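You operate a simulated robot arm through the tools that you are given. There is no shell and no other tool.

The job below is to be done with a simulated robot arm. You get a single attempt, and the scene is never put back.

## Task
Turn the heat down to 125, melt one blue block in the glue pot, then turn the heat off.
Fine: pot lid shut again; two blocks stay in the tray; leave the other dials.

It is judged by the outcome, as a careful person would: the job done as asked, and still so three seconds after it is handed in. It fails if anything else is knocked over, pushed out of place, dropped, spilled or broken. A push-on lid holds only when it is set on centred and level and pressed home; a screw cap is set on level and turned clockwise until tight.

## Robot
A 7-joint arm with a fingered hand, fixed in place. Base frame: the origin is on the floor under the middle of its stand, x ahead of it, y to its left, z up. Lengths are in cm, angles in degrees, forces in N, time in s.
It reaches about 133.3 cm from its shoulder. Its first joint turns from -69.0 to 172.0 degrees. Payload 5 kg.
Tool frame: the origin (TCP) lies between the finger pads and is the grasp point; the fingertips stand 3.2 cm ahead of it; z points along the fingers, y is the line along which they close. The gripper opens to 16 cm; its body begins 8.9 cm behind the TCP. The gripper is a hand of 3 fingers: y runs from the thumb to the fingers, the wrist lies at [0, 0, -25.2] in the tool frame, and closing takes about 1.5 s.
Orientation is that of the tool frame in the base frame, as a unit quaternion [w, x, y, z]. With the fingers straight down and closing along the base's y, the tool's x points along the base's -x, its y along +y and its z along -z.

## Interface
- The arm moves only by the tool move_arm. Its argument "deltas" is a list of rows, each a list of 2 entries, a list of its own where there are three numbers: the shift along the tool's x, y, z in cm, then the turn, a rotation vector about the tool's x, y, z in degrees. In form: [[[tx, ty, tz], [wx, wy, wz]], ...]. A call has 1 to 20 rows; each row shifts and turns the commanded pose from where the row before left it, along the tool's axes as they then stand. "fingers" is the gripper command, from -1 (shut) to 1 (fully open), values between in proportion, set as the call begins (left out, the last holds). Each row takes 0.2 s and may step no farther than 5 cm and 8.6 degrees from the row before; otherwise, or with a gripper value out of range, the whole call is refused. A pose out of reach is approached as far as the arm can. The call stops where the force on the tool passes 90 N (or 10 N more than at its start, if that is more) or the arm is blocked; 0.2 s more then pass. Each finger travels about 10.8 cm/s and halts on what it meets, pressing with about 30 N; the grip force reading is that of the motor and also rises with nothing between the fingers. The clock runs only during rows and for 0.2 s after the last one: add rows that do not move to give the fingers time. The reply holds the time, the measured pose of the TCP, the force on the tool along the base axes, the opening and the grip force, in the units named above and with some noise, with the torque about the TCP (base axes, N m) and any sound that the robot's microphone picked up.
- Cameras (640 x 400 px; columns grow to the right, rows downward): "scene" is fixed at [40.26, -64.82, 159.76]; the picture's right is [0.53, -0.85, 0.00], its down [-0.59, -0.37, -0.72] and it looks along [0.61, 0.38, -0.70] (base axes); focal length 254 px, centre (320, 200). "wrist" rides on the gripper at [6.5, -0.4, -11.6] in the tool frame; the picture's right is [0.06, 1.00, 0.00], its down [-0.87, 0.05, -0.49] and it looks along [-0.49, 0.03, 0.87] (tool axes); focal length 261 px, centre (320, 200). There is no depth. A picture from a camera that has moved, and an enlarged one, comes with that camera's place and axes in the base frame and with its lens.
- snapshot(camera): a new picture of that camera. It takes no simulated time.
- raise_lower(by): slides the trunk up (or, below 0, down) by that many cm; the arm rides with it, the base frame stays. It gives what a move gives, with no picture.
- curl_fingers(finger1, finger2, thumb_bend): sets how far each is bent, from 0 (flat) to 1 (curled in); at 0.3 the hand is open as for a grip, at 0.7 the pads meet at the TCP. One left out holds its place. A second passes; each finger stops where it meets its share of the squeeze, and holds until it gets a number again. A gripper value or a shape takes the hand back. It gives what a move gives, with no picture; readings hold the bend of each and the force on the fingers (four entries, about 0 where the hand has none), thumb and palm.
- preshape(shape): the hand has 3 fingers and takes this shape, open, in about a second: jaw (thumb against the fingers, like two jaws); tri (thumb and two fingers); tip (a fingertip pinch); poke (one finger out to press); point (the index stretched); flat (the hand flat); cup (the hand cupped); fist (a fist). The gripper value then closes the fingers along that shape, each until it touches; the sizes above hold for jaw. It gives what a move gives, with no picture.
- enlarge(camera, box): a new picture of the part [left, top, right, bottom] of that camera's present view, enlarged. It takes no simulated time.
- finish_job(): hands the job in; it is judged then, once.

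Nothing tells you positions but the pictures and the camera data. Unless the task says otherwise, let go and move clear before handing in.

The tools are called after "Call:" as a command line: name --argument value ..., lists and objects as JSON in quotes. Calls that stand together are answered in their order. move_arm: Moves the arm, as the interface text tells. Its arguments: {"type":"object","properties":{"deltas":{"type":"array","items":{"type":"array"}},"fingers":{"type":"number"}},"required":["deltas"]} The other tools are called the same way: raise_lower (by) moves the trunk up or down; preshape (shape) gives the hand a shape; curl_fingers (finger1, finger2, thumb_bend) moves the fingers one by one; snapshot (camera) takes a picture; enlarge (camera, box) takes an enlarged picture of a part of a camera's view; finish_job () hands the job in.

At the start:

```text
time: 0.0
tool_pos: [53.41, -15.68, 139.16]
orientation: [0.0, 0.0, 1.0, 0.001]
ft_force: [0.1, 0.0, 0.0]
torque: [-0.02, 0.01, 0.01]
opening: 15.99
grip_force: 0.0
shape: jaw
bend: [0.3, 0.3, 0.3]
finger forces: [0.0, 0.1, 0.1, 0.2, 0.1, 0.1]
trunk travel left (down, up): [-82.5, 11.5]
```

scene: 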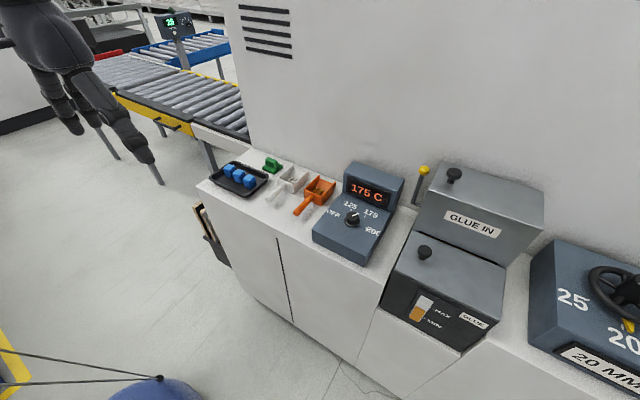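
wrist: 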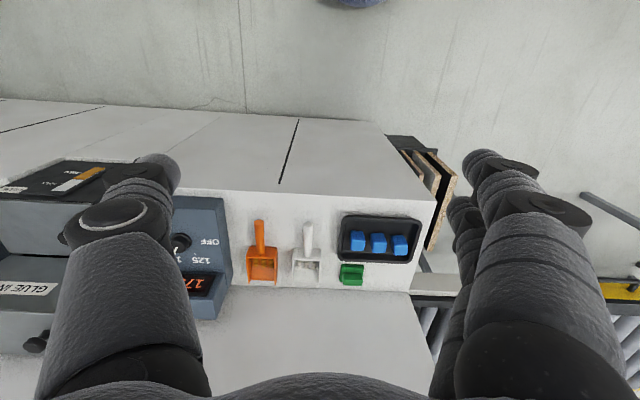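

I see a counter with a tray of three blue blocks, two scoops, a heat controller reading 175 C, and a glue machine with a "GLUE IN" lid. I'll look closer before moving anything.

Call:
enlarge --camera "scene" --box '[190, 140, 350, 240]'

Call:
enlarge --camera "scene" --box '[300, 150, 420, 270]'

Call:
enlarge --camera "scene" --box '[370, 150, 560, 350]'

Call:
enlarge --camera "scene" --box '[520, 220, 640, 400]'

Call:
enlarge --camera "wrist" --box '[220, 100, 480, 300]'

```text
4.00 times, centred on (270, 190) of scene
camera zoom: at [40.26, -64.82, 159.76], right [0.53, -0.85, 0.0], down [-0.59, -0.37, -0.72], along [0.61, 0.38, -0.7], focal length 1015 px, centre (520, 240)
```

zoom: 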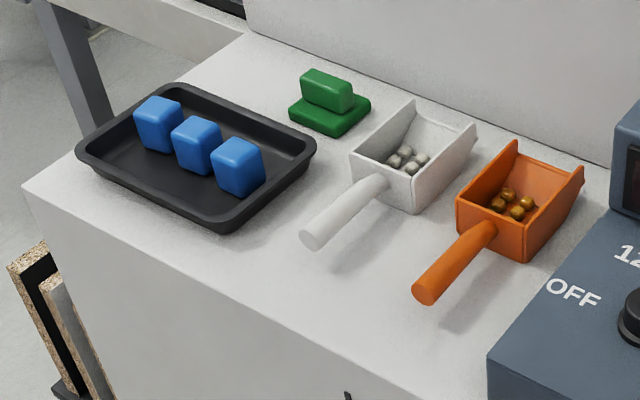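

```text
3.33 times, centred on (360, 210) of scene
camera zoom: at [40.26, -64.82, 159.76], right [0.53, -0.85, 0.0], down [-0.59, -0.37, -0.72], along [0.61, 0.38, -0.7], focal length 846 px, centre (187, 167)
```

zoom: 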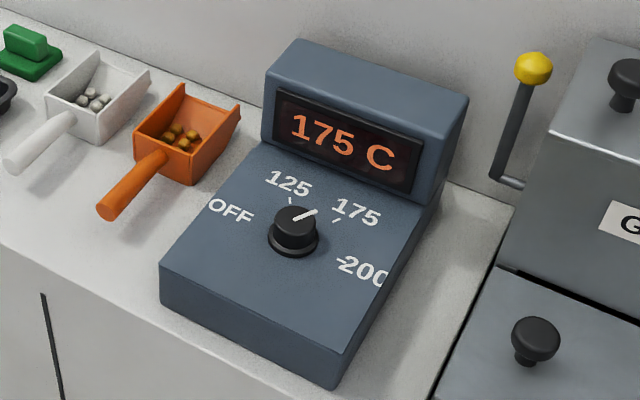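

```text
2.00 times, centred on (465, 250) of scene
camera zoom: at [40.26, -64.82, 159.76], right [0.53, -0.85, 0.0], down [-0.59, -0.37, -0.72], along [0.61, 0.38, -0.7], focal length 508 px, centre (30, 100)
```

zoom: 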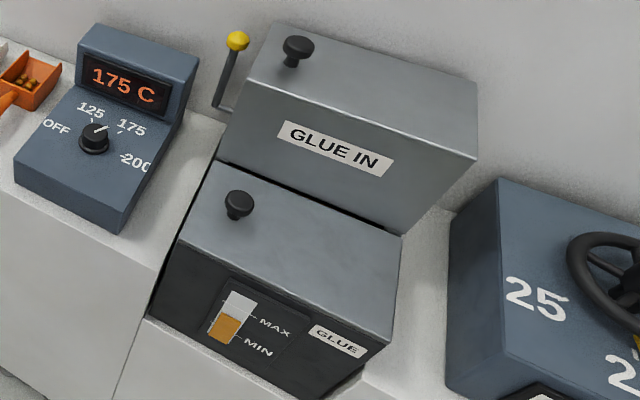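

```text
2.22 times, centred on (580, 310) of scene
camera zoom: at [40.26, -64.82, 159.76], right [0.53, -0.85, 0.0], down [-0.59, -0.37, -0.72], along [0.61, 0.38, -0.7], focal length 564 px, centre (-258, -44)
```

zoom: 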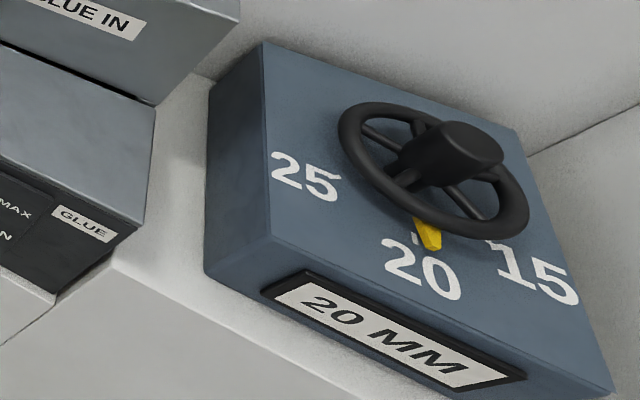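

```text
2.00 times, centred on (350, 200) of wrist
camera zoom: at [47.05, -16.07, 150.69], right [-0.06, 1.0, 0.0], down [0.87, 0.05, 0.49], along [0.49, 0.03, -0.87], focal length 521 px, centre (260, 200)
```

zoom: 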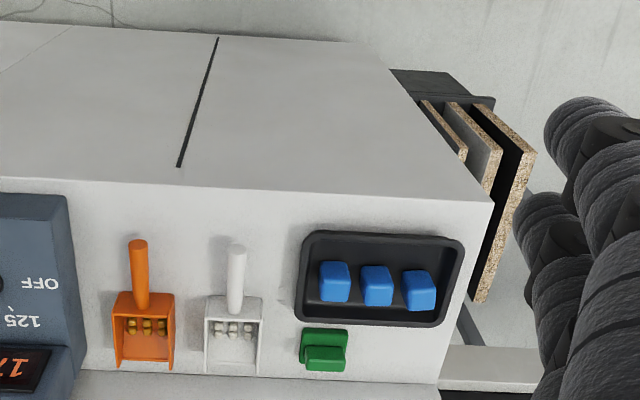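

The dial sits around x≈90, y≈-45, and the glue machine around y≈-67, with its "GLUE" box in front of a taller "GLUE IN" box. I'll move the hand sideways, high above everything, to see those with the wrist camera.

Call:
move_arm --deltas '[[[0, -5, 0], [0, 0, 0]], [[0, -5, 0], [0, 0, 0]], [[0, -5, 0], [0, 0, 0]], [[0, -5, 0], [0, 0, 0]], [[0, -5, 0], [0, 0, 0]], [[0, -5, 0], [0, 0, 0]], [[0, -5, 0], [0, 0, 0]], [[0, -5, 0], [0, 0, 0]], [[0, -5, 0], [0, 0, 0]], [[0, 0, 0], [0, 0, 0]]]' --fingers 1

Call:
snapshot --camera "wrist"

Call:
snapshot --camera "scene"

```text
time: 2.2
tool_pos: [59.77, -49.7, 135.43]
orientation: [0.001, 0.0, 1.0, 0.001]
ft_force: [0.0, -0.6, -0.2]
torque: [-0.01, 0.01, 0.02]
opening: 15.99
grip_force: 0.2
shape: jaw
bend: [0.3, 0.3, 0.3]
finger forces: [0.0, 0.0, 0.1, 0.1, 0.0, 0.1]
out of reach, approached as far as the arm can: row 6, 7, 8, 9
trunk travel left (down, up): [-82.5, 11.5]
```

```text
taken
camera wrist: at [53.37, -50.24, 146.99], right [-0.06, 1.0, 0.0], down [0.87, 0.05, 0.49], along [0.49, 0.03, -0.87], focal length 261 px, centre (320, 200)
```

wrist: 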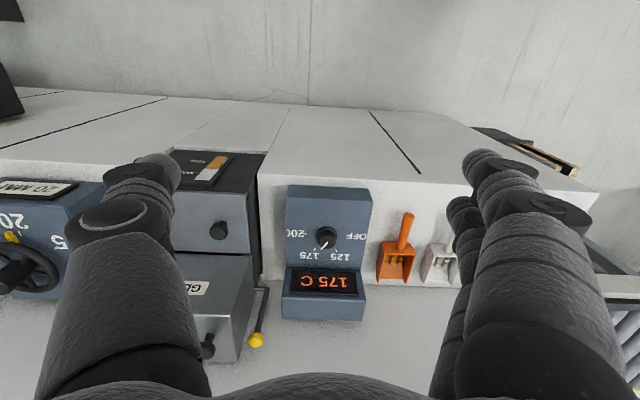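

```text
taken
```

scene: 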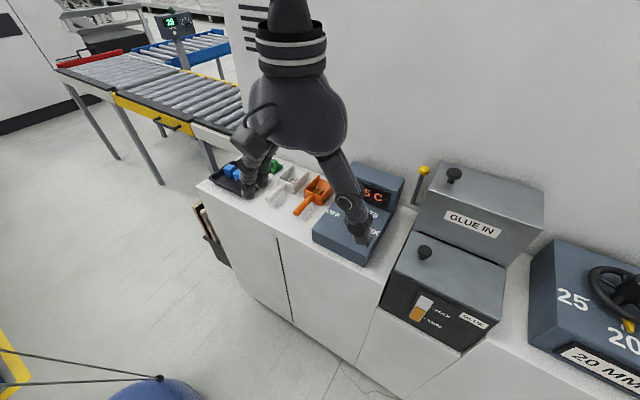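

The hand stopped short because part of that path was out of reach. I'll shift outward in x and then further right to get the glue machine into clear view.

Call:
move_arm --deltas '[[[-5, 0, 0], [0, 0, 0]], [[-5, 0, 0], [0, 0, 0]], [[-5, 0, 0], [0, 0, 0]], [[0, -5, 0], [0, 0, 0]], [[0, 0, 0], [0, 0, 0]]]'

Call:
snapshot --camera "wrist"

```text
time: 3.4
tool_pos: [75.33, -54.58, 135.46]
orientation: [0.0, 0.0, 1.0, 0.001]
ft_force: [-0.4, 0.5, 0.4]
torque: [-0.03, 0.03, -0.04]
opening: 15.99
grip_force: 0.1
shape: jaw
bend: [0.3, 0.3, 0.3]
finger forces: [0.0, 0.0, 0.0, 0.1, 0.0, 0.1]
trunk travel left (down, up): [-82.5, 11.5]
```

```text
taken
camera wrist: at [68.82, -54.94, 147.02], right [-0.06, 1.0, 0.0], down [0.87, 0.05, 0.49], along [0.49, 0.03, -0.87], focal length 261 px, centre (320, 200)
```

wrist: 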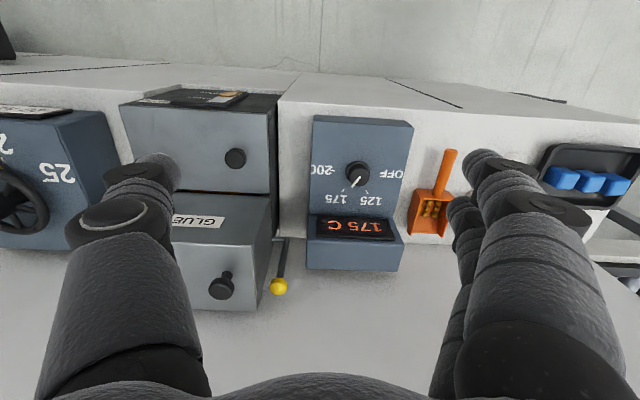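

The commanded pose follows the actual one. I'll keep moving right to get over the glue machine.

Call:
move_arm --deltas '[[[0, -5, 0], [0, 0, 0]], [[0, -5, 0], [0, 0, 0]], [[0, -5, 0], [0, 0, 0]], [[0, 0, 0], [0, 0, 0]]]'

Call:
snapshot --camera "wrist"

Call:
enlarge --camera "wrist" --box '[160, 60, 480, 320]'

```text
time: 4.4
tool_pos: [76.02, -69.2, 133.68]
orientation: [0.005, 0.0, 1.0, 0.0]
ft_force: [-0.8, 0.4, 0.5]
torque: [-0.02, -0.01, 0.01]
opening: 15.99
grip_force: 0.1
shape: jaw
bend: [0.3, 0.3, 0.3]
finger forces: [0.0, 0.0, 0.0, 0.0, 0.0, 0.1]
out of reach, approached as far as the arm can: row 2, 3
trunk travel left (down, up): [-82.5, 11.5]
```

```text
taken
camera wrist: at [69.49, -69.65, 145.25], right [-0.06, 1.0, 0.0], down [0.86, 0.05, 0.5], along [0.5, 0.03, -0.86], focal length 261 px, centre (320, 200)
```

wrist: 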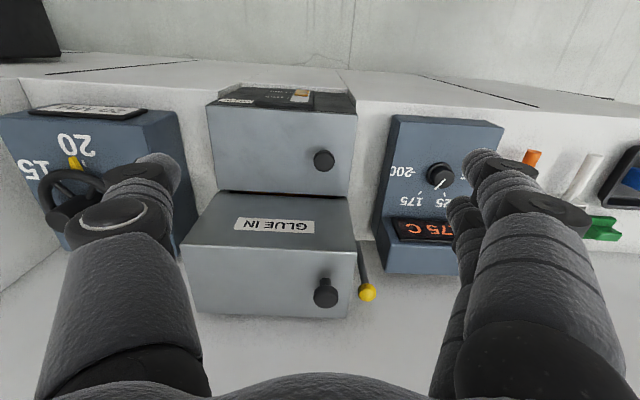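

```text
1.54 times, centred on (320, 190) of wrist
camera zoom: at [69.49, -69.65, 145.25], right [-0.06, 1.0, 0.0], down [0.86, 0.05, 0.5], along [0.5, 0.03, -0.86], focal length 401 px, centre (320, 215)
```

zoom: 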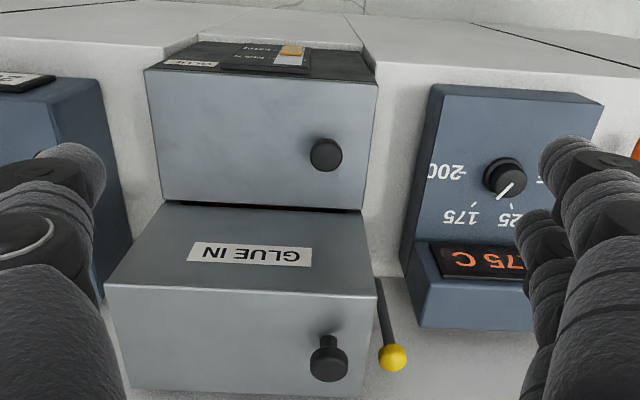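

I can now see both boxes, each with a black knob near its left edge. I'll enlarge to look for lid seams and hinges.

Call:
enlarge --camera "scene" --box '[400, 150, 560, 250]'

Call:
enlarge --camera "scene" --box '[370, 230, 530, 350]'

Call:
enlarge --camera "wrist" --box '[180, 190, 400, 330]'

Call:
enlarge --camera "wrist" --box '[200, 80, 380, 200]'

```text
4.00 times, centred on (480, 200) of scene
camera zoom: at [40.26, -64.82, 159.76], right [0.53, -0.85, 0.0], down [-0.59, -0.37, -0.72], along [0.61, 0.38, -0.7], focal length 1015 px, centre (-320, 200)
```

zoom: 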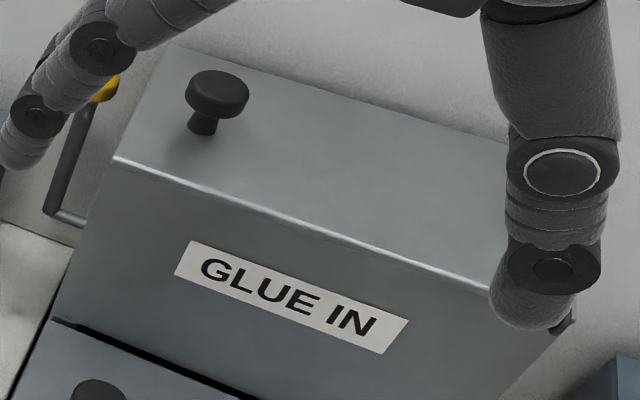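

```text
3.33 times, centred on (450, 290) of scene
camera zoom: at [40.26, -64.82, 159.76], right [0.53, -0.85, 0.0], down [-0.59, -0.37, -0.72], along [0.61, 0.38, -0.7], focal length 846 px, centre (-113, -100)
```

zoom: 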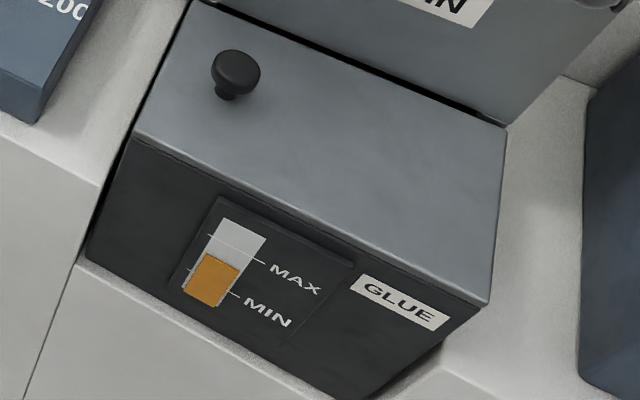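

```text
2.86 times, centred on (290, 260) of wrist
camera zoom: at [69.49, -69.65, 145.25], right [-0.06, 1.0, 0.0], down [0.86, 0.05, 0.5], along [0.5, 0.03, -0.86], focal length 745 px, centre (406, 29)
```

zoom: 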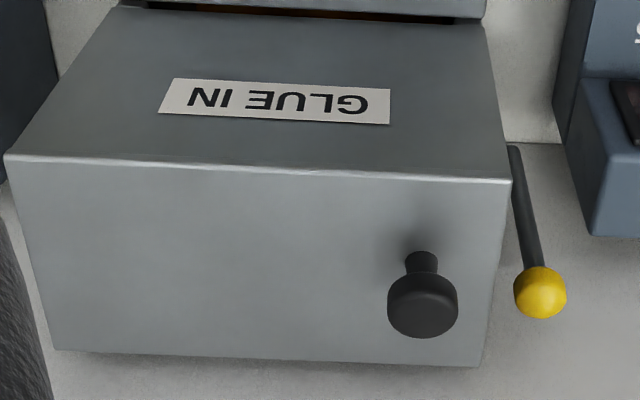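

```text
3.33 times, centred on (290, 140) of wrist
camera zoom: at [69.49, -69.65, 145.25], right [-0.06, 1.0, 0.0], down [0.86, 0.05, 0.5], along [0.5, 0.03, -0.86], focal length 869 px, centre (420, 400)
```

zoom: 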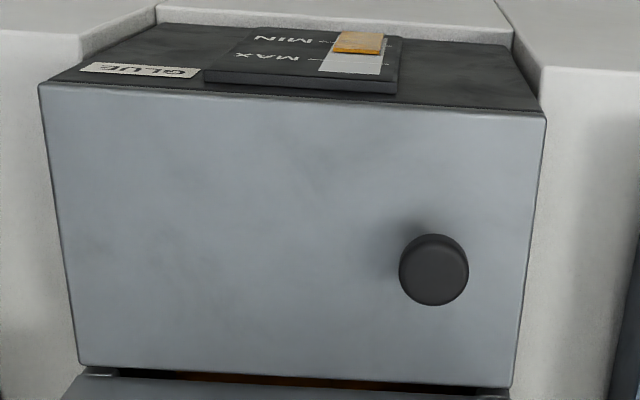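

The front "GLUE" box (with the level window) has a grey lid at about x 78–92, y -63 to -86, z≈104, with its knob near [84.6, -68]. I'll look at the gap between the boxes and their right ends for hinges.

Call:
enlarge --camera "wrist" --box '[200, 170, 380, 215]'

Call:
enlarge --camera "scene" --box '[480, 200, 560, 290]'

Call:
enlarge --camera "scene" --box '[380, 150, 440, 250]'

```text
3.56 times, centred on (290, 192) of wrist
camera zoom: at [69.49, -69.65, 145.25], right [-0.06, 1.0, 0.0], down [0.86, 0.05, 0.5], along [0.5, 0.03, -0.86], focal length 927 px, centre (427, 227)
```

zoom: 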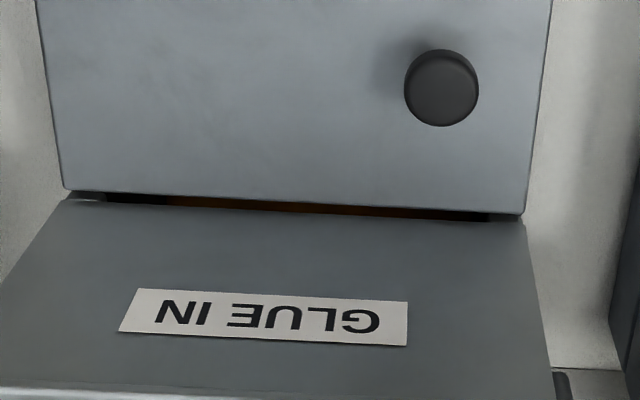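

```text
4.44 times, centred on (520, 245) of scene
camera zoom: at [40.26, -64.82, 159.76], right [0.53, -0.85, 0.0], down [-0.59, -0.37, -0.72], along [0.61, 0.38, -0.7], focal length 1128 px, centre (-569, 0)
```

zoom: 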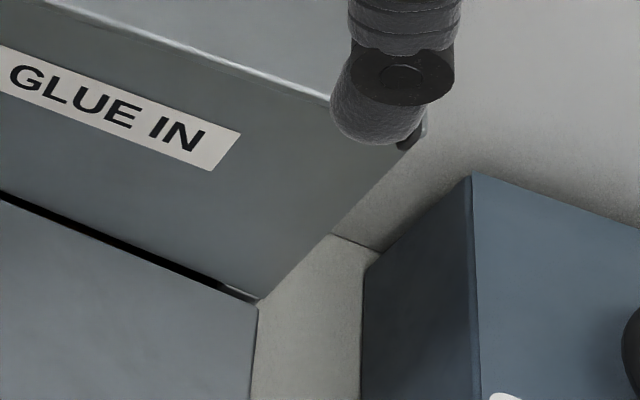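

```text
4.00 times, centred on (410, 200) of scene
camera zoom: at [40.26, -64.82, 159.76], right [0.53, -0.85, 0.0], down [-0.59, -0.37, -0.72], along [0.61, 0.38, -0.7], focal length 1015 px, centre (-40, 200)
```

zoom: 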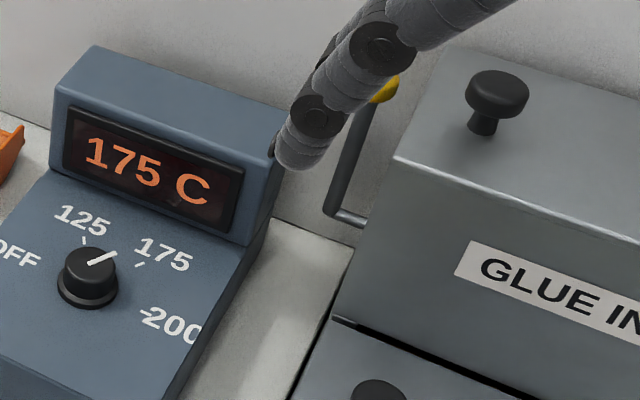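

The gap shows brown molten glue inside the front "GLUE" box, so that's the glue pot, and the rear box is a hopper with a lever that I'll leave alone. The dial comes first: its knob is near [85, -48, 108], so I'll move over it for a closer view.

Call:
move_arm --deltas '[[[0, 4, 0], [0, 0, 0]], [[0, 4.2, 2], [0, 0, 0]], [[0, 4.2, 3], [0, 0, 0]], [[0, 4.2, 3.5], [0, 0, 0]], [[0, 4.1, 3.7], [0, 0, 0]], [[0, 0, 0], [0, 0, 0]]]'

Call:
snapshot --camera "wrist"

Call:
enlarge --camera "scene" --box '[300, 150, 460, 270]'

```text
refused: row 3 steps farther than a row can; nothing moved
```

```text
taken
camera wrist: at [69.49, -69.65, 145.25], right [-0.06, 1.0, 0.0], down [0.86, 0.05, 0.5], along [0.5, 0.03, -0.86], focal length 261 px, centre (320, 200)
```

wrist: 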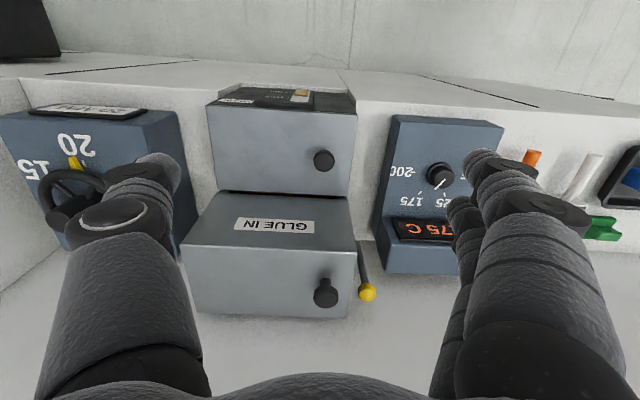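

```text
3.33 times, centred on (380, 210) of scene
camera zoom: at [40.26, -64.82, 159.76], right [0.53, -0.85, 0.0], down [-0.59, -0.37, -0.72], along [0.61, 0.38, -0.7], focal length 846 px, centre (120, 167)
```

zoom: 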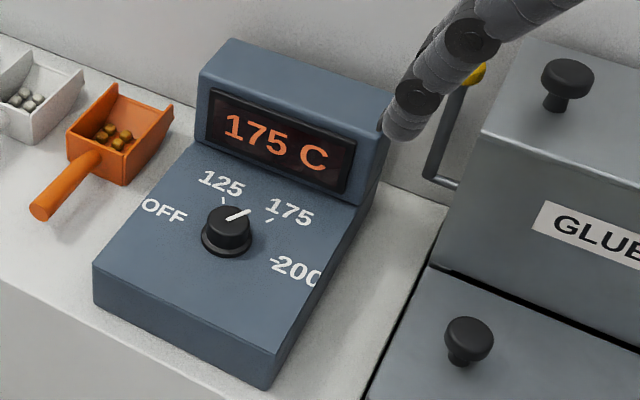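

The step limit counts the whole 3-D step, so I'll use smaller rows for the same move toward the dial.

Call:
move_arm --deltas '[[[0, 4, 0], [0, 0, 0]], [[0, 4, 2], [0, 0, 0]], [[0, 4, 2], [0, 0, 0]], [[0, 4, 2.5], [0, 0, 0]], [[0, 4, 2.5], [0, 0, 0]], [[0, 0.7, 3.2], [0, 0, 0]], [[0, 0, 0], [0, 0, 0]]]'

Call:
snapshot --camera "wrist"

Call:
enlarge --camera "wrist" --box '[220, 80, 420, 300]'

```text
time: 6.0
tool_pos: [76.49, -48.08, 121.54]
orientation: [0.0, 0.0, 1.0, -0.001]
ft_force: [-0.2, 0.5, -0.2]
torque: [0.01, -0.03, -0.02]
opening: 16.01
grip_force: 0.0
shape: jaw
bend: [0.3, 0.3, 0.3]
finger forces: [0.0, 0.0, 0.0, 0.1, 0.0, 0.0]
trunk travel left (down, up): [-82.5, 11.5]
```

```text
taken
camera wrist: at [70.02, -48.56, 133.14], right [-0.06, 1.0, 0.0], down [0.87, 0.05, 0.49], along [0.49, 0.03, -0.87], focal length 261 px, centre (320, 200)
```

wrist: 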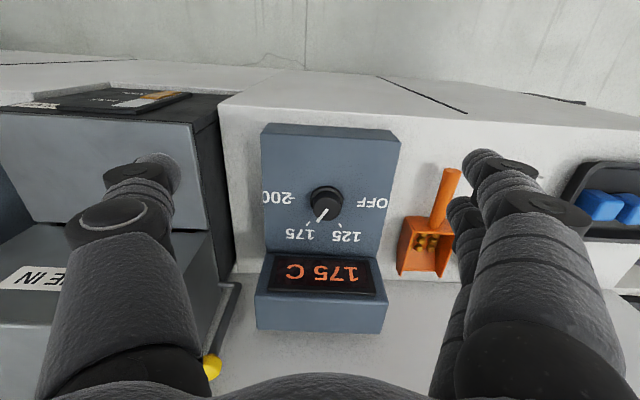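

```text
1.82 times, centred on (320, 190) of wrist
camera zoom: at [70.02, -48.56, 133.14], right [-0.06, 1.0, 0.0], down [0.87, 0.05, 0.49], along [0.49, 0.03, -0.87], focal length 474 px, centre (320, 218)
```

zoom: 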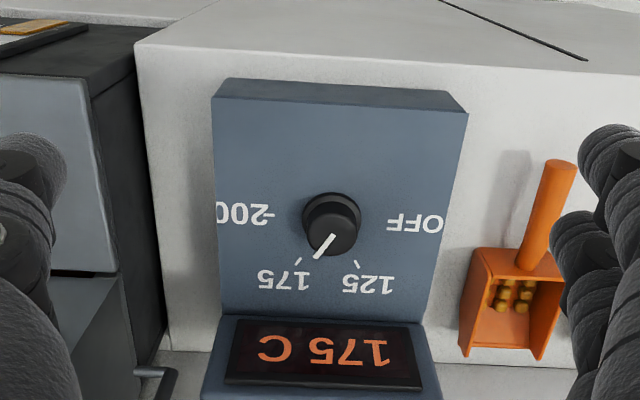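

The panel is roughly level at z≈103.5, and the knob axis is at about [86.0, -46.8] with its top near z 106.7. The marks are 60° apart (OFF, 125, 175, 200). I'll check how the fingers look nearly closed in the air before gripping the knob.

Call:
move_arm --deltas '[[[0, 0, 0], [0, 0, 0]], [[0, 0, 0], [0, 0, 0]], [[0, 0, 0], [0, 0, 0]], [[0, 0, 0], [0, 0, 0]], [[0, 0, 0], [0, 0, 0]]]' --fingers -0.55

Call:
snapshot --camera "wrist"

Call:
enlarge --camera "scene" --box '[260, 80, 460, 240]'

```text
time: 7.2
tool_pos: [76.49, -48.3, 121.53]
orientation: [0.0, 0.0, 1.0, 0.0]
ft_force: [-0.3, -0.4, 0.3]
torque: [-0.01, 0.0, 0.0]
opening: 3.65
grip_force: 0.0
shape: jaw
bend: [0.73, 0.73, 0.7]
finger forces: [0.0, 0.0, 0.0, 0.0, 0.0, 0.0]
trunk travel left (down, up): [-82.5, 11.5]
```

```text
taken
camera wrist: at [70.07, -48.67, 133.08], right [-0.06, 1.0, 0.0], down [0.87, 0.05, 0.49], along [0.49, 0.03, -0.87], focal length 261 px, centre (320, 200)
```

wrist: 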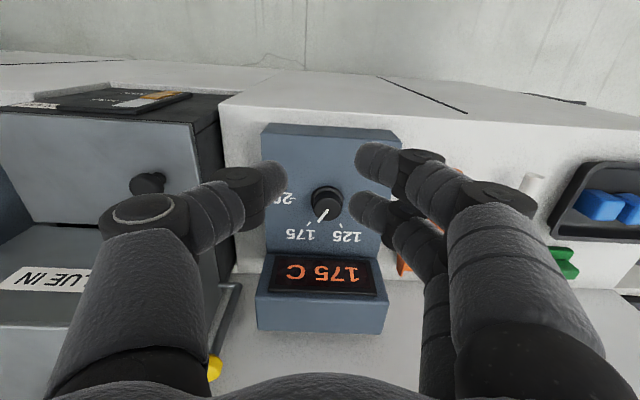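

```text
2.50 times, centred on (360, 160) of scene
camera zoom: at [40.26, -64.82, 159.76], right [0.53, -0.85, 0.0], down [-0.59, -0.37, -0.72], along [0.61, 0.38, -0.7], focal length 635 px, centre (220, 300)
```

zoom: 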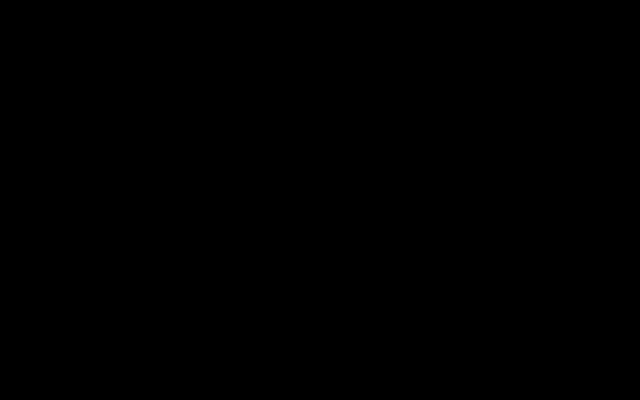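

The fingers close in a three-point pattern (thumb at -y, two fingers at +y), which should suit the round knob. The scene enlargement came back black, so I'll check that camera again.

Call:
snapshot --camera "scene"

Call:
enlarge --camera "scene" --box '[280, 100, 440, 260]'

```text
taken
```

scene: 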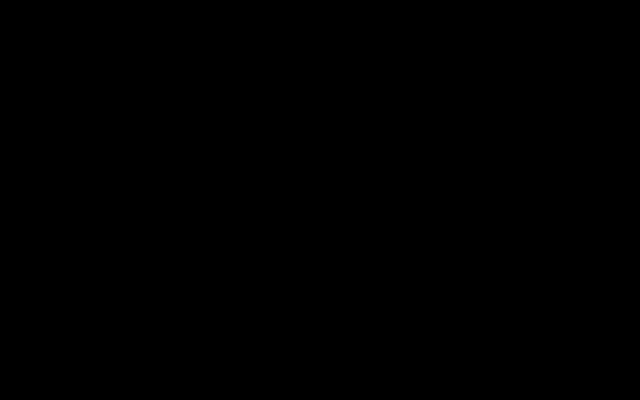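

```text
2.50 times, centred on (360, 180) of scene
camera zoom: at [40.26, -64.82, 159.76], right [0.53, -0.85, 0.0], down [-0.59, -0.37, -0.72], along [0.61, 0.38, -0.7], focal length 635 px, centre (220, 250)
```

zoom: 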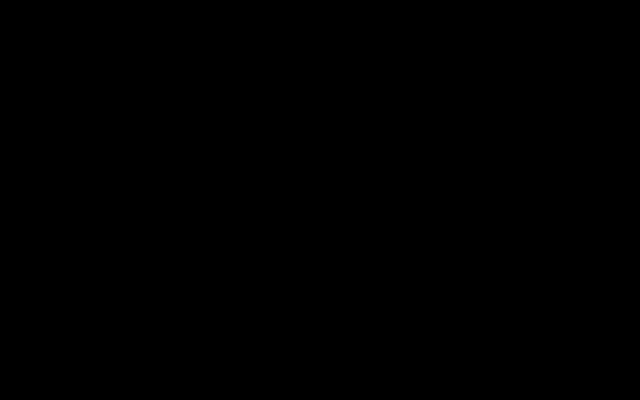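

The scene camera is black now, probably because the arm's elbow is covering it. I'll carry on with the wrist camera: move over the knob, stay above it, and turn the hand 30° clockwise so there's room for a 60° counter-clockwise turn.

Call:
move_arm --deltas '[[[-3.2, 0.5, 1.5], [0, 0, 0]], [[-3.2, 0.5, 1.5], [0, 0, 0]], [[-3.1, 0.4, 1.5], [0, 0, 0]], [[0, 0, 0], [0, 0, 7.5]], [[0, 0, 0], [0, 0, 7.5]], [[0, 0, 0], [0, 0, 7.5]], [[0, 0, 0], [0, 0, 7.5]], [[0, 0, 0], [0, 0, 0]]]' --fingers -0.1

Call:
snapshot --camera "wrist"

Call:
snapshot --camera "scene"

```text
time: 9.0
tool_pos: [85.87, -46.83, 116.67]
orientation: [0.0, 0.26, 0.965, 0.001]
ft_force: [-0.5, -0.3, 0.2]
torque: [-0.01, 0.01, 0.01]
opening: 7.17
grip_force: 0.0
shape: jaw
bend: [0.73, 0.73, 0.7]
finger forces: [0.0, 0.0, 0.1, 0.1, 0.0, 0.0]
trunk travel left (down, up): [-82.5, 11.5]
```

```text
taken
camera wrist: at [80.12, -43.94, 128.42], right [0.45, 0.89, 0.0], down [0.78, -0.39, 0.49], along [0.44, -0.22, -0.87], focal length 261 px, centre (320, 200)
```

wrist: 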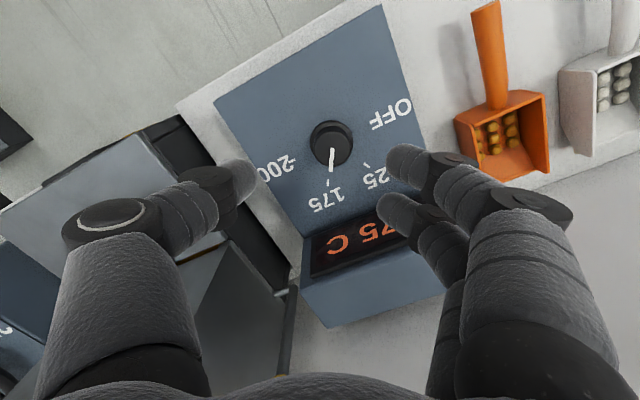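

```text
taken
```

scene: 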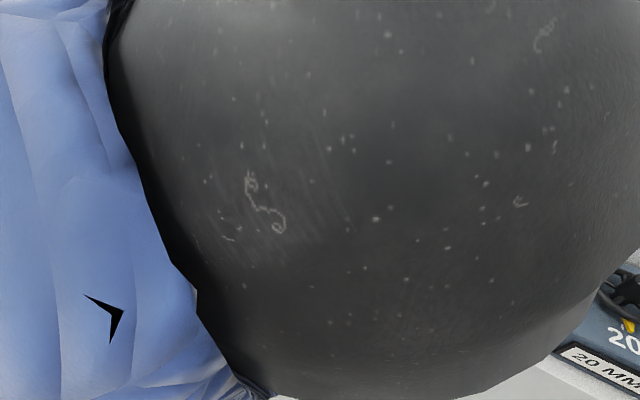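

The hand is over the knob, turned 30°, and the scene view is indeed blocked by the elbow. I'll zoom in to pin down the knob's centre before going down.

Call:
enlarge --camera "wrist" --box '[270, 90, 400, 220]'

```text
3.08 times, centred on (335, 155) of wrist
camera zoom: at [80.12, -43.94, 128.42], right [0.45, 0.89, 0.0], down [0.78, -0.39, 0.49], along [0.44, -0.22, -0.87], focal length 802 px, centre (274, 338)
```

zoom: 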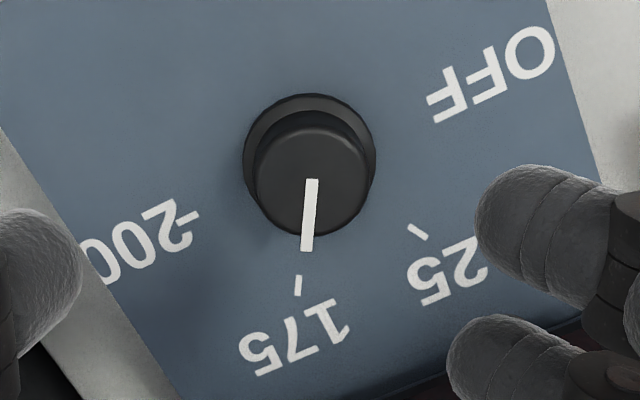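

Combining the views, the knob is at about [87.2, -46.5], with its top near z 105.5 and the panel near 103. I'll centre over it and come down partway, then check again.

Call:
move_arm --deltas '[[[-0.5, 0.5, 1.5], [0, 0, 0]], [[-0.48, 0.45, 1.5], [0, 0, 0]], [[0, 0, 1.5], [0, 0, 0]], [[0, 0, 1], [0, 0, 0]], [[0, 0, 0], [0, 0, 0]]]'

Call:
snapshot --camera "wrist"

Call:
enlarge --camera "wrist" --box '[230, 100, 410, 230]'

```text
time: 10.2
tool_pos: [87.29, -46.51, 111.27]
orientation: [0.001, 0.259, 0.966, 0.001]
ft_force: [0.8, 0.0, -0.3]
torque: [-0.04, 0.01, 0.03]
opening: 7.13
grip_force: 0.1
shape: jaw
bend: [0.73, 0.73, 0.7]
finger forces: [0.0, 0.0, 0.1, 0.1, 0.0, 0.1]
trunk travel left (down, up): [-82.5, 11.5]
```

```text
taken
camera wrist: at [81.58, -43.59, 122.82], right [0.45, 0.9, 0.0], down [0.78, -0.39, 0.49], along [0.44, -0.22, -0.87], focal length 261 px, centre (320, 200)
```

wrist: 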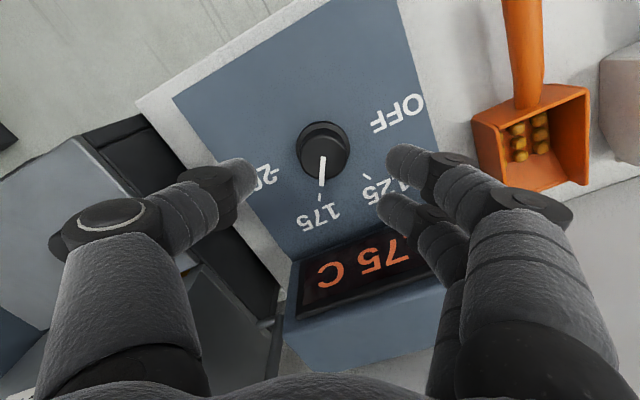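

```text
3.08 times, centred on (320, 165) of wrist
camera zoom: at [81.58, -43.59, 122.82], right [0.45, 0.9, 0.0], down [0.78, -0.39, 0.49], along [0.44, -0.22, -0.87], focal length 802 px, centre (320, 308)
```

zoom: 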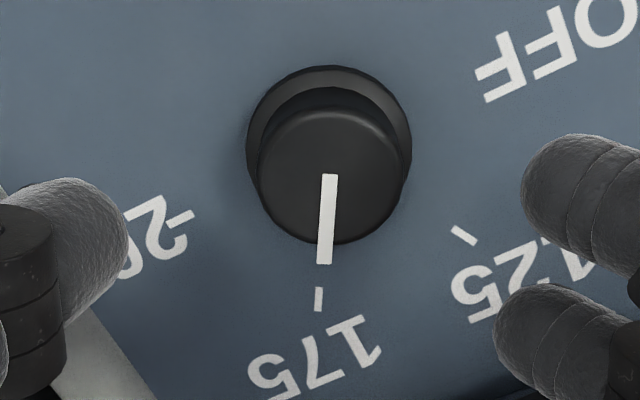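

The knob is within about 2 mm of the tool axis. I'll correct that and lower the fingertips around the knob.

Call:
move_arm --deltas '[[[0.1, 0.2, 1.5], [0, 0, 0]], [[0, 0, 1.5], [0, 0, 0]], [[0, 0, 1.0], [0, 0, 0]], [[0, 0, 0], [0, 0, 0]]]'

Call:
snapshot --camera "wrist"

Call:
enlarge --camera "wrist" --box '[220, 100, 420, 250]'

```text
time: 11.2
tool_pos: [87.25, -46.1, 107.33]
orientation: [0.0, 0.259, 0.966, 0.0]
ft_force: [-0.4, -0.3, 0.2]
torque: [0.03, -0.01, 0.01]
opening: 7.15
grip_force: 0.0
shape: jaw
bend: [0.73, 0.73, 0.7]
finger forces: [0.0, 0.0, 0.0, 0.1, 0.0, 0.1]
trunk travel left (down, up): [-82.5, 11.5]
```

```text
taken
camera wrist: at [81.45, -43.26, 118.89], right [0.45, 0.9, 0.0], down [0.78, -0.39, 0.49], along [0.44, -0.22, -0.87], focal length 261 px, centre (320, 200)
```

wrist: 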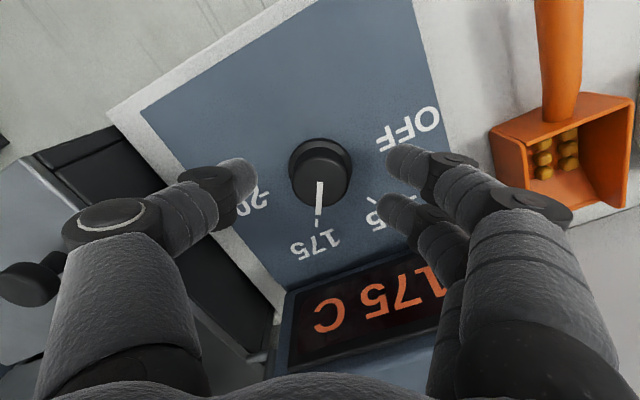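

```text
2.67 times, centred on (320, 175) of wrist
camera zoom: at [81.45, -43.26, 118.89], right [0.45, 0.9, 0.0], down [0.78, -0.39, 0.49], along [0.44, -0.22, -0.87], focal length 695 px, centre (320, 267)
```

zoom: 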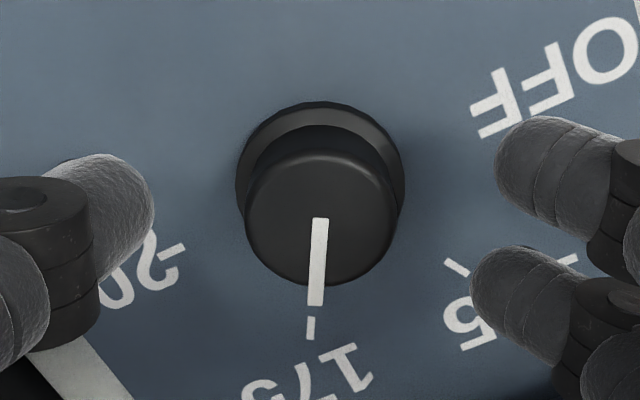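

The knob is centred between the fingers. I'll go a little deeper and close on it.

Call:
move_arm --deltas '[[[0, 0, 0.7], [0, 0, 0]], [[0, 0, 0], [0, 0, 0]]]'

Call:
move_arm --deltas '[[[0, 0, 0], [0, 0, 0]], [[0, 0, 0], [0, 0, 0]], [[0, 0, 0], [0, 0, 0]], [[0, 0, 0], [0, 0, 0]]]' --fingers -0.6

Call:
enlarge --camera "wrist" --box '[220, 100, 420, 250]'

```text
time: 11.8
tool_pos: [87.33, -46.13, 106.63]
orientation: [0.0, 0.26, 0.966, 0.0]
ft_force: [0.2, 0.2, -0.3]
torque: [-0.01, 0.0, -0.04]
opening: 7.14
grip_force: 0.0
shape: jaw
bend: [0.73, 0.73, 0.7]
finger forces: [0.0, 0.0, 0.0, 0.0, 0.1, 0.0]
trunk travel left (down, up): [-82.5, 11.5]
```

```text
time: 12.8
tool_pos: [87.38, -46.11, 106.64]
orientation: [0.0, 0.258, 0.966, 0.0]
ft_force: [-1.1, 0.3, 0.0]
torque: [0.02, 0.02, 0.0]
opening: 3.24
grip_force: 0.0
shape: jaw
bend: [0.73, 0.73, 0.7]
finger forces: [0.0, 0.0, 0.1, 0.0, 0.1, 0.1]
trunk travel left (down, up): [-82.5, 11.5]
```

```text
2.67 times, centred on (320, 175) of wrist
camera zoom: at [81.57, -43.26, 118.23], right [0.45, 0.9, 0.0], down [0.78, -0.39, 0.49], along [0.44, -0.22, -0.87], focal length 695 px, centre (320, 267)
```

zoom: 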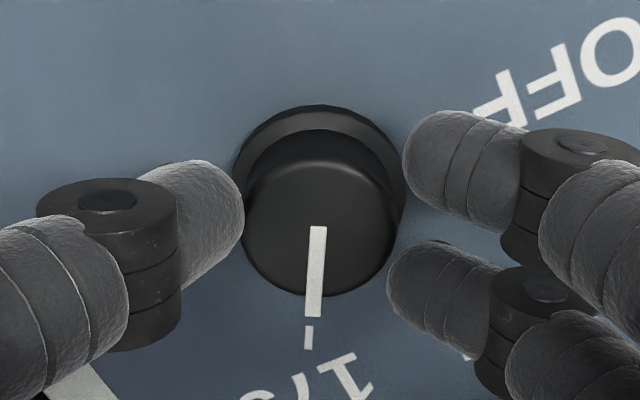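

The fingers are almost touching the knob. I'll close further to grip it.

Call:
move_arm --deltas '[[[0, 0, 0], [0, 0, 0]], [[0, 0, 0], [0, 0, 0]], [[0, 0, 0], [0, 0, 0]]]' --fingers -0.8

Call:
enlarge --camera "wrist" --box '[220, 100, 420, 250]'

```text
time: 13.6
tool_pos: [87.4, -46.03, 106.58]
orientation: [0.0, 0.259, 0.966, 0.001]
ft_force: [2.5, 0.2, 3.7]
torque: [0.04, -0.11, 0.01]
opening: 1.68
grip_force: 0.0
shape: jaw
bend: [0.72, 0.72, 0.7]
finger forces: [0.0, 3.5, 0.0, 0.0, 0.5, 0.1]
trunk travel left (down, up): [-82.5, 11.5]
```

```text
2.67 times, centred on (320, 175) of wrist
camera zoom: at [81.58, -43.23, 118.26], right [0.45, 0.9, 0.0], down [0.78, -0.39, 0.49], along [0.44, -0.22, -0.87], focal length 695 px, centre (320, 267)
```

zoom: 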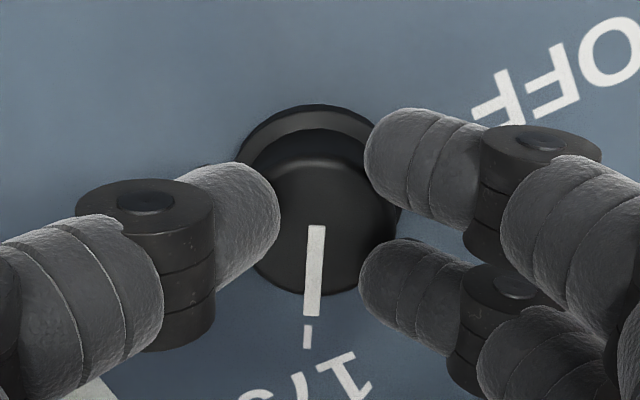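

There's a light contact on one finger. I'll close further for a firmer hold.

Call:
move_arm --deltas '[[[0, 0, 0], [0, 0, 0]], [[0, 0, 0], [0, 0, 0]], [[0, 0, 0], [0, 0, 0]]]' --fingers -1

Call:
enlarge --camera "wrist" --box '[220, 100, 420, 250]'

```text
time: 14.4
tool_pos: [87.34, -46.04, 106.69]
orientation: [-0.001, 0.258, 0.966, 0.0]
ft_force: [-2.4, 5.6, 2.1]
torque: [0.14, 0.07, 0.01]
opening: 0.97
grip_force: 30.5
shape: jaw
bend: [0.69, 0.72, 0.7]
finger forces: [16.8, 15.6, 0.0, 0.0, 23.0, 0.0]
trunk travel left (down, up): [-82.5, 11.5]
```

```text
2.67 times, centred on (320, 175) of wrist
camera zoom: at [81.52, -43.2, 118.26], right [0.45, 0.9, 0.0], down [0.78, -0.39, 0.49], along [0.44, -0.22, -0.87], focal length 695 px, centre (320, 267)
```

zoom: 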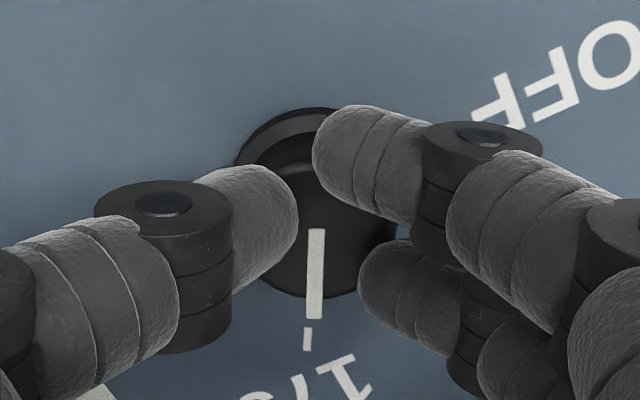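

All three digits are pressing on the knob now (about 17, 16 and 23 N). I'll turn counter-clockwise a little and check that the pointer follows.

Call:
move_arm --deltas '[[[0, 0, 0], [0, 0, -5]], [[0, 0, 0], [0, 0, -5]], [[0, 0, 0], [0, 0, -5]], [[0, 0, 0], [0, 0, 0]]]'

Call:
enlarge --camera "wrist" --box '[200, 80, 440, 260]'

```text
time: 15.4
tool_pos: [86.98, -46.21, 106.61]
orientation: [-0.001, 0.13, 0.992, -0.001]
ft_force: [-3.7, -1.6, 5.4]
torque: [-0.14, 0.05, -0.04]
opening: 0.96
grip_force: 30.2
shape: jaw
bend: [0.69, 0.72, 0.7]
finger forces: [15.6, 15.5, 0.1, 0.0, 26.8, 0.0]
trunk travel left (down, up): [-82.5, 11.5]
```

```text
2.22 times, centred on (320, 170) of wrist
camera zoom: at [80.85, -44.96, 118.24], right [0.2, 0.98, 0.0], down [0.85, -0.17, 0.49], along [0.48, -0.1, -0.87], focal length 579 px, centre (320, 267)
```

zoom: 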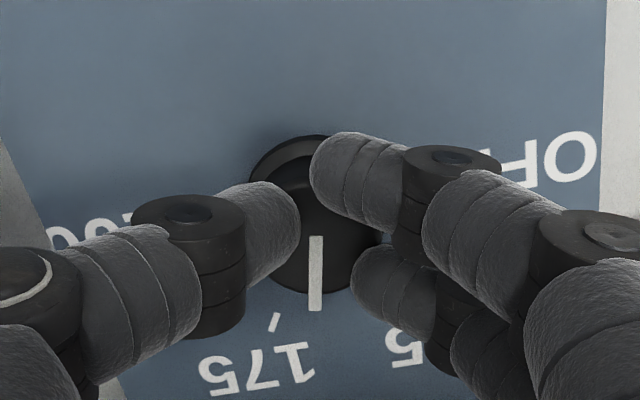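

The pointer is turning with the hand and has left the 175 tick. I'll turn the remaining 45° to reach 125.

Call:
move_arm --deltas '[[[0, 0, 0], [0, 0, -5]], [[0, 0, 0], [0, 0, -5]], [[0, 0, 0], [0, 0, -5]], [[0, 0, 0], [0, 0, -5]], [[0, 0, 0], [0, 0, -5]], [[0, 0, 0], [0, 0, -5]], [[0, 0, 0], [0, 0, -5]], [[0, 0, 0], [0, 0, -5]], [[0, 0, 0], [0, 0, -4]], [[0, 0, 0], [0, 0, 0]]]'

Call:
snapshot --camera "wrist"

Call:
enlarge --camera "wrist" --box '[200, 80, 440, 260]'

```text
time: 17.6
tool_pos: [87.29, -46.29, 106.74]
orientation: [0.001, -0.251, 0.968, 0.001]
ft_force: [-0.1, -28.1, 15.3]
torque: [-1.23, -0.2, -0.24]
opening: 0.81
grip_force: 30.2
shape: jaw
bend: [0.72, 0.72, 0.7]
finger forces: [0.0, 9.6, 0.1, 0.0, 40.2, 0.0]
trunk travel left (down, up): [-82.5, 11.5]
```

```text
taken
camera wrist: at [81.72, -49.94, 118.29], right [-0.54, 0.84, 0.0], down [0.73, 0.47, 0.49], along [0.42, 0.27, -0.87], focal length 261 px, centre (320, 200)
```

wrist: 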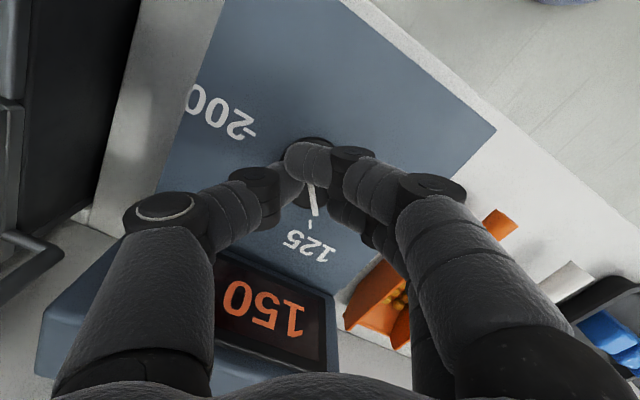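

```text
2.22 times, centred on (320, 170) of wrist
camera zoom: at [81.72, -49.94, 118.29], right [-0.54, 0.84, 0.0], down [0.73, 0.47, 0.49], along [0.42, 0.27, -0.87], focal length 579 px, centre (320, 267)
```

zoom: 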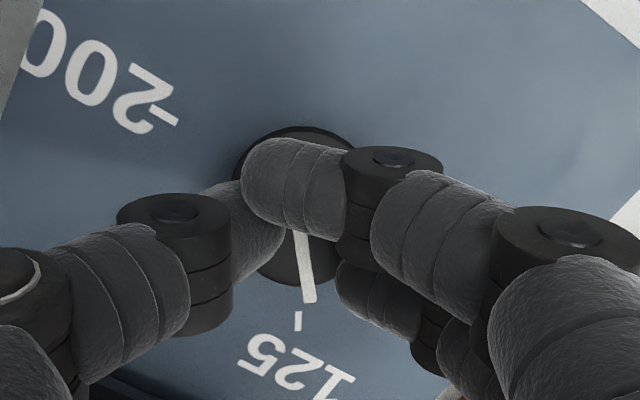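

The pointer now looks close to 125 and the display reads 150, which may be the temperature still falling. One finger slipped, so I'll open the hand and check where the pointer really sits.

Call:
move_arm --deltas '[[[0, 0, 0], [0, 0, 0]], [[0, 0, 0], [0, 0, 0]], [[0, 0, 0], [0, 0, 0]], [[0, 0, 0], [0, 0, 0]]]' --fingers -0.1

Call:
snapshot --camera "wrist"

Call:
enlarge --camera "wrist" --box '[200, 80, 440, 260]'

```text
time: 18.6
tool_pos: [87.22, -46.11, 106.61]
orientation: [0.0, -0.25, 0.968, 0.001]
ft_force: [-0.5, 0.1, 0.7]
torque: [0.03, 0.0, -0.01]
opening: 7.15
grip_force: 0.0
shape: jaw
bend: [0.73, 0.73, 0.7]
finger forces: [0.1, 0.0, 0.1, 0.0, 0.0, 0.1]
trunk travel left (down, up): [-82.5, 11.5]
```

```text
taken
camera wrist: at [81.85, -49.6, 118.22], right [-0.54, 0.84, 0.0], down [0.73, 0.47, 0.49], along [0.41, 0.27, -0.87], focal length 261 px, centre (320, 200)
```

wrist: 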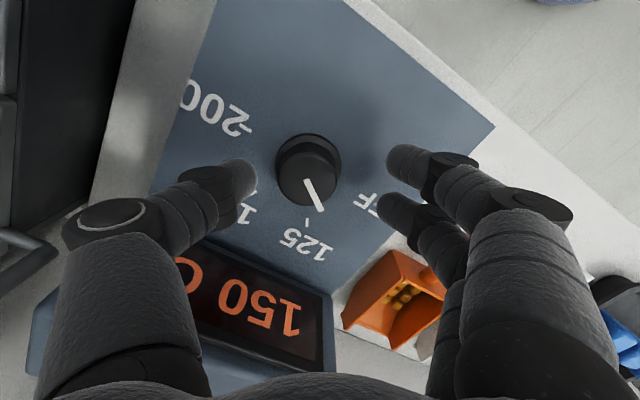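

```text
2.22 times, centred on (320, 170) of wrist
camera zoom: at [81.85, -49.6, 118.22], right [-0.54, 0.84, 0.0], down [0.73, 0.47, 0.49], along [0.41, 0.27, -0.87], focal length 579 px, centre (320, 267)
```

zoom: 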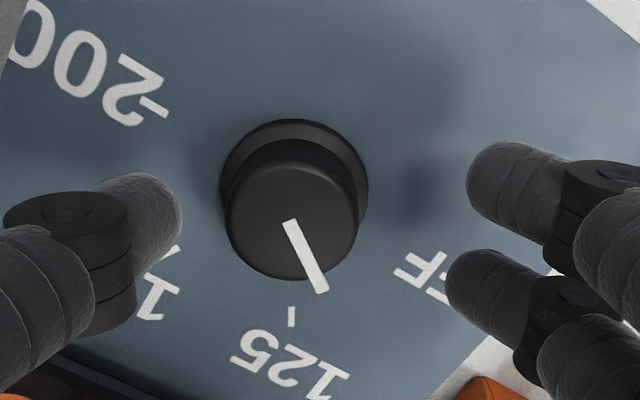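

Comparing close-up views from two hand angles shows the knob is actually lower and a bit further out: about [88.15, -46.6], with its top near z 103. So the first grip was shallow and off-centre, and the pointer went roughly 20° past 125. I'll recentre and look again before correcting it.

Call:
move_arm --deltas '[[[0, 0, -1.5], [0, 0, 0]], [[-0.58, -0.88, 0], [0, 0, 0]], [[0, 0, 0], [0, 0, 0]], [[0, 0, 0], [0, 0, 0]]]'

Call:
snapshot --camera "wrist"

Call:
enlarge --camera "wrist" --box '[240, 80, 400, 230]'

```text
time: 19.6
tool_pos: [88.32, -46.76, 108.18]
orientation: [0.0, -0.251, 0.968, 0.0]
ft_force: [0.3, -0.1, -0.1]
torque: [-0.03, 0.01, 0.0]
opening: 7.14
grip_force: 0.1
shape: jaw
bend: [0.73, 0.73, 0.7]
finger forces: [0.0, 0.0, 0.0, 0.0, 0.1, 0.0]
trunk travel left (down, up): [-82.5, 11.5]
```

```text
taken
camera wrist: at [82.83, -50.22, 119.84], right [-0.54, 0.84, 0.0], down [0.73, 0.47, 0.49], along [0.41, 0.27, -0.87], focal length 261 px, centre (320, 200)
```

wrist: 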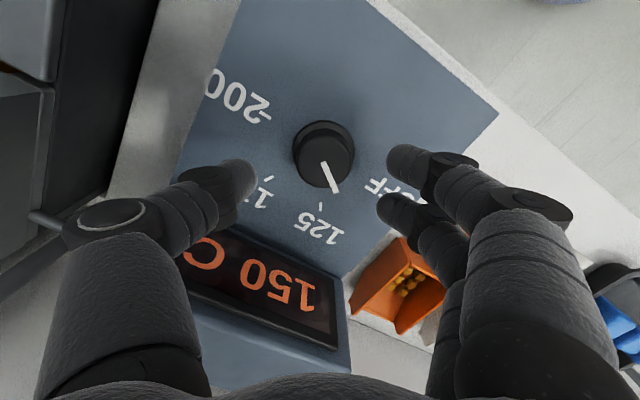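

```text
2.67 times, centred on (320, 155) of wrist
camera zoom: at [82.83, -50.22, 119.84], right [-0.54, 0.84, 0.0], down [0.73, 0.47, 0.49], along [0.41, 0.27, -0.87], focal length 695 px, centre (320, 320)
```

zoom: 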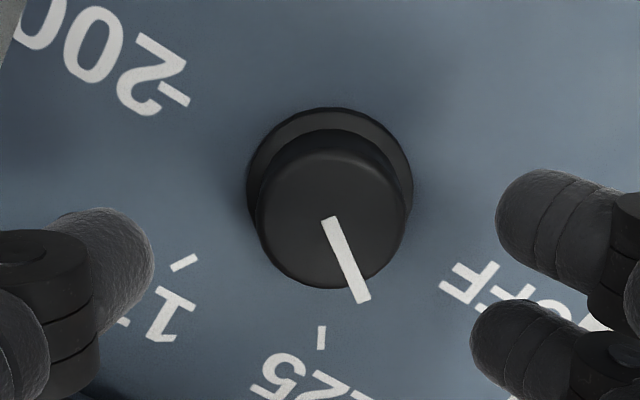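

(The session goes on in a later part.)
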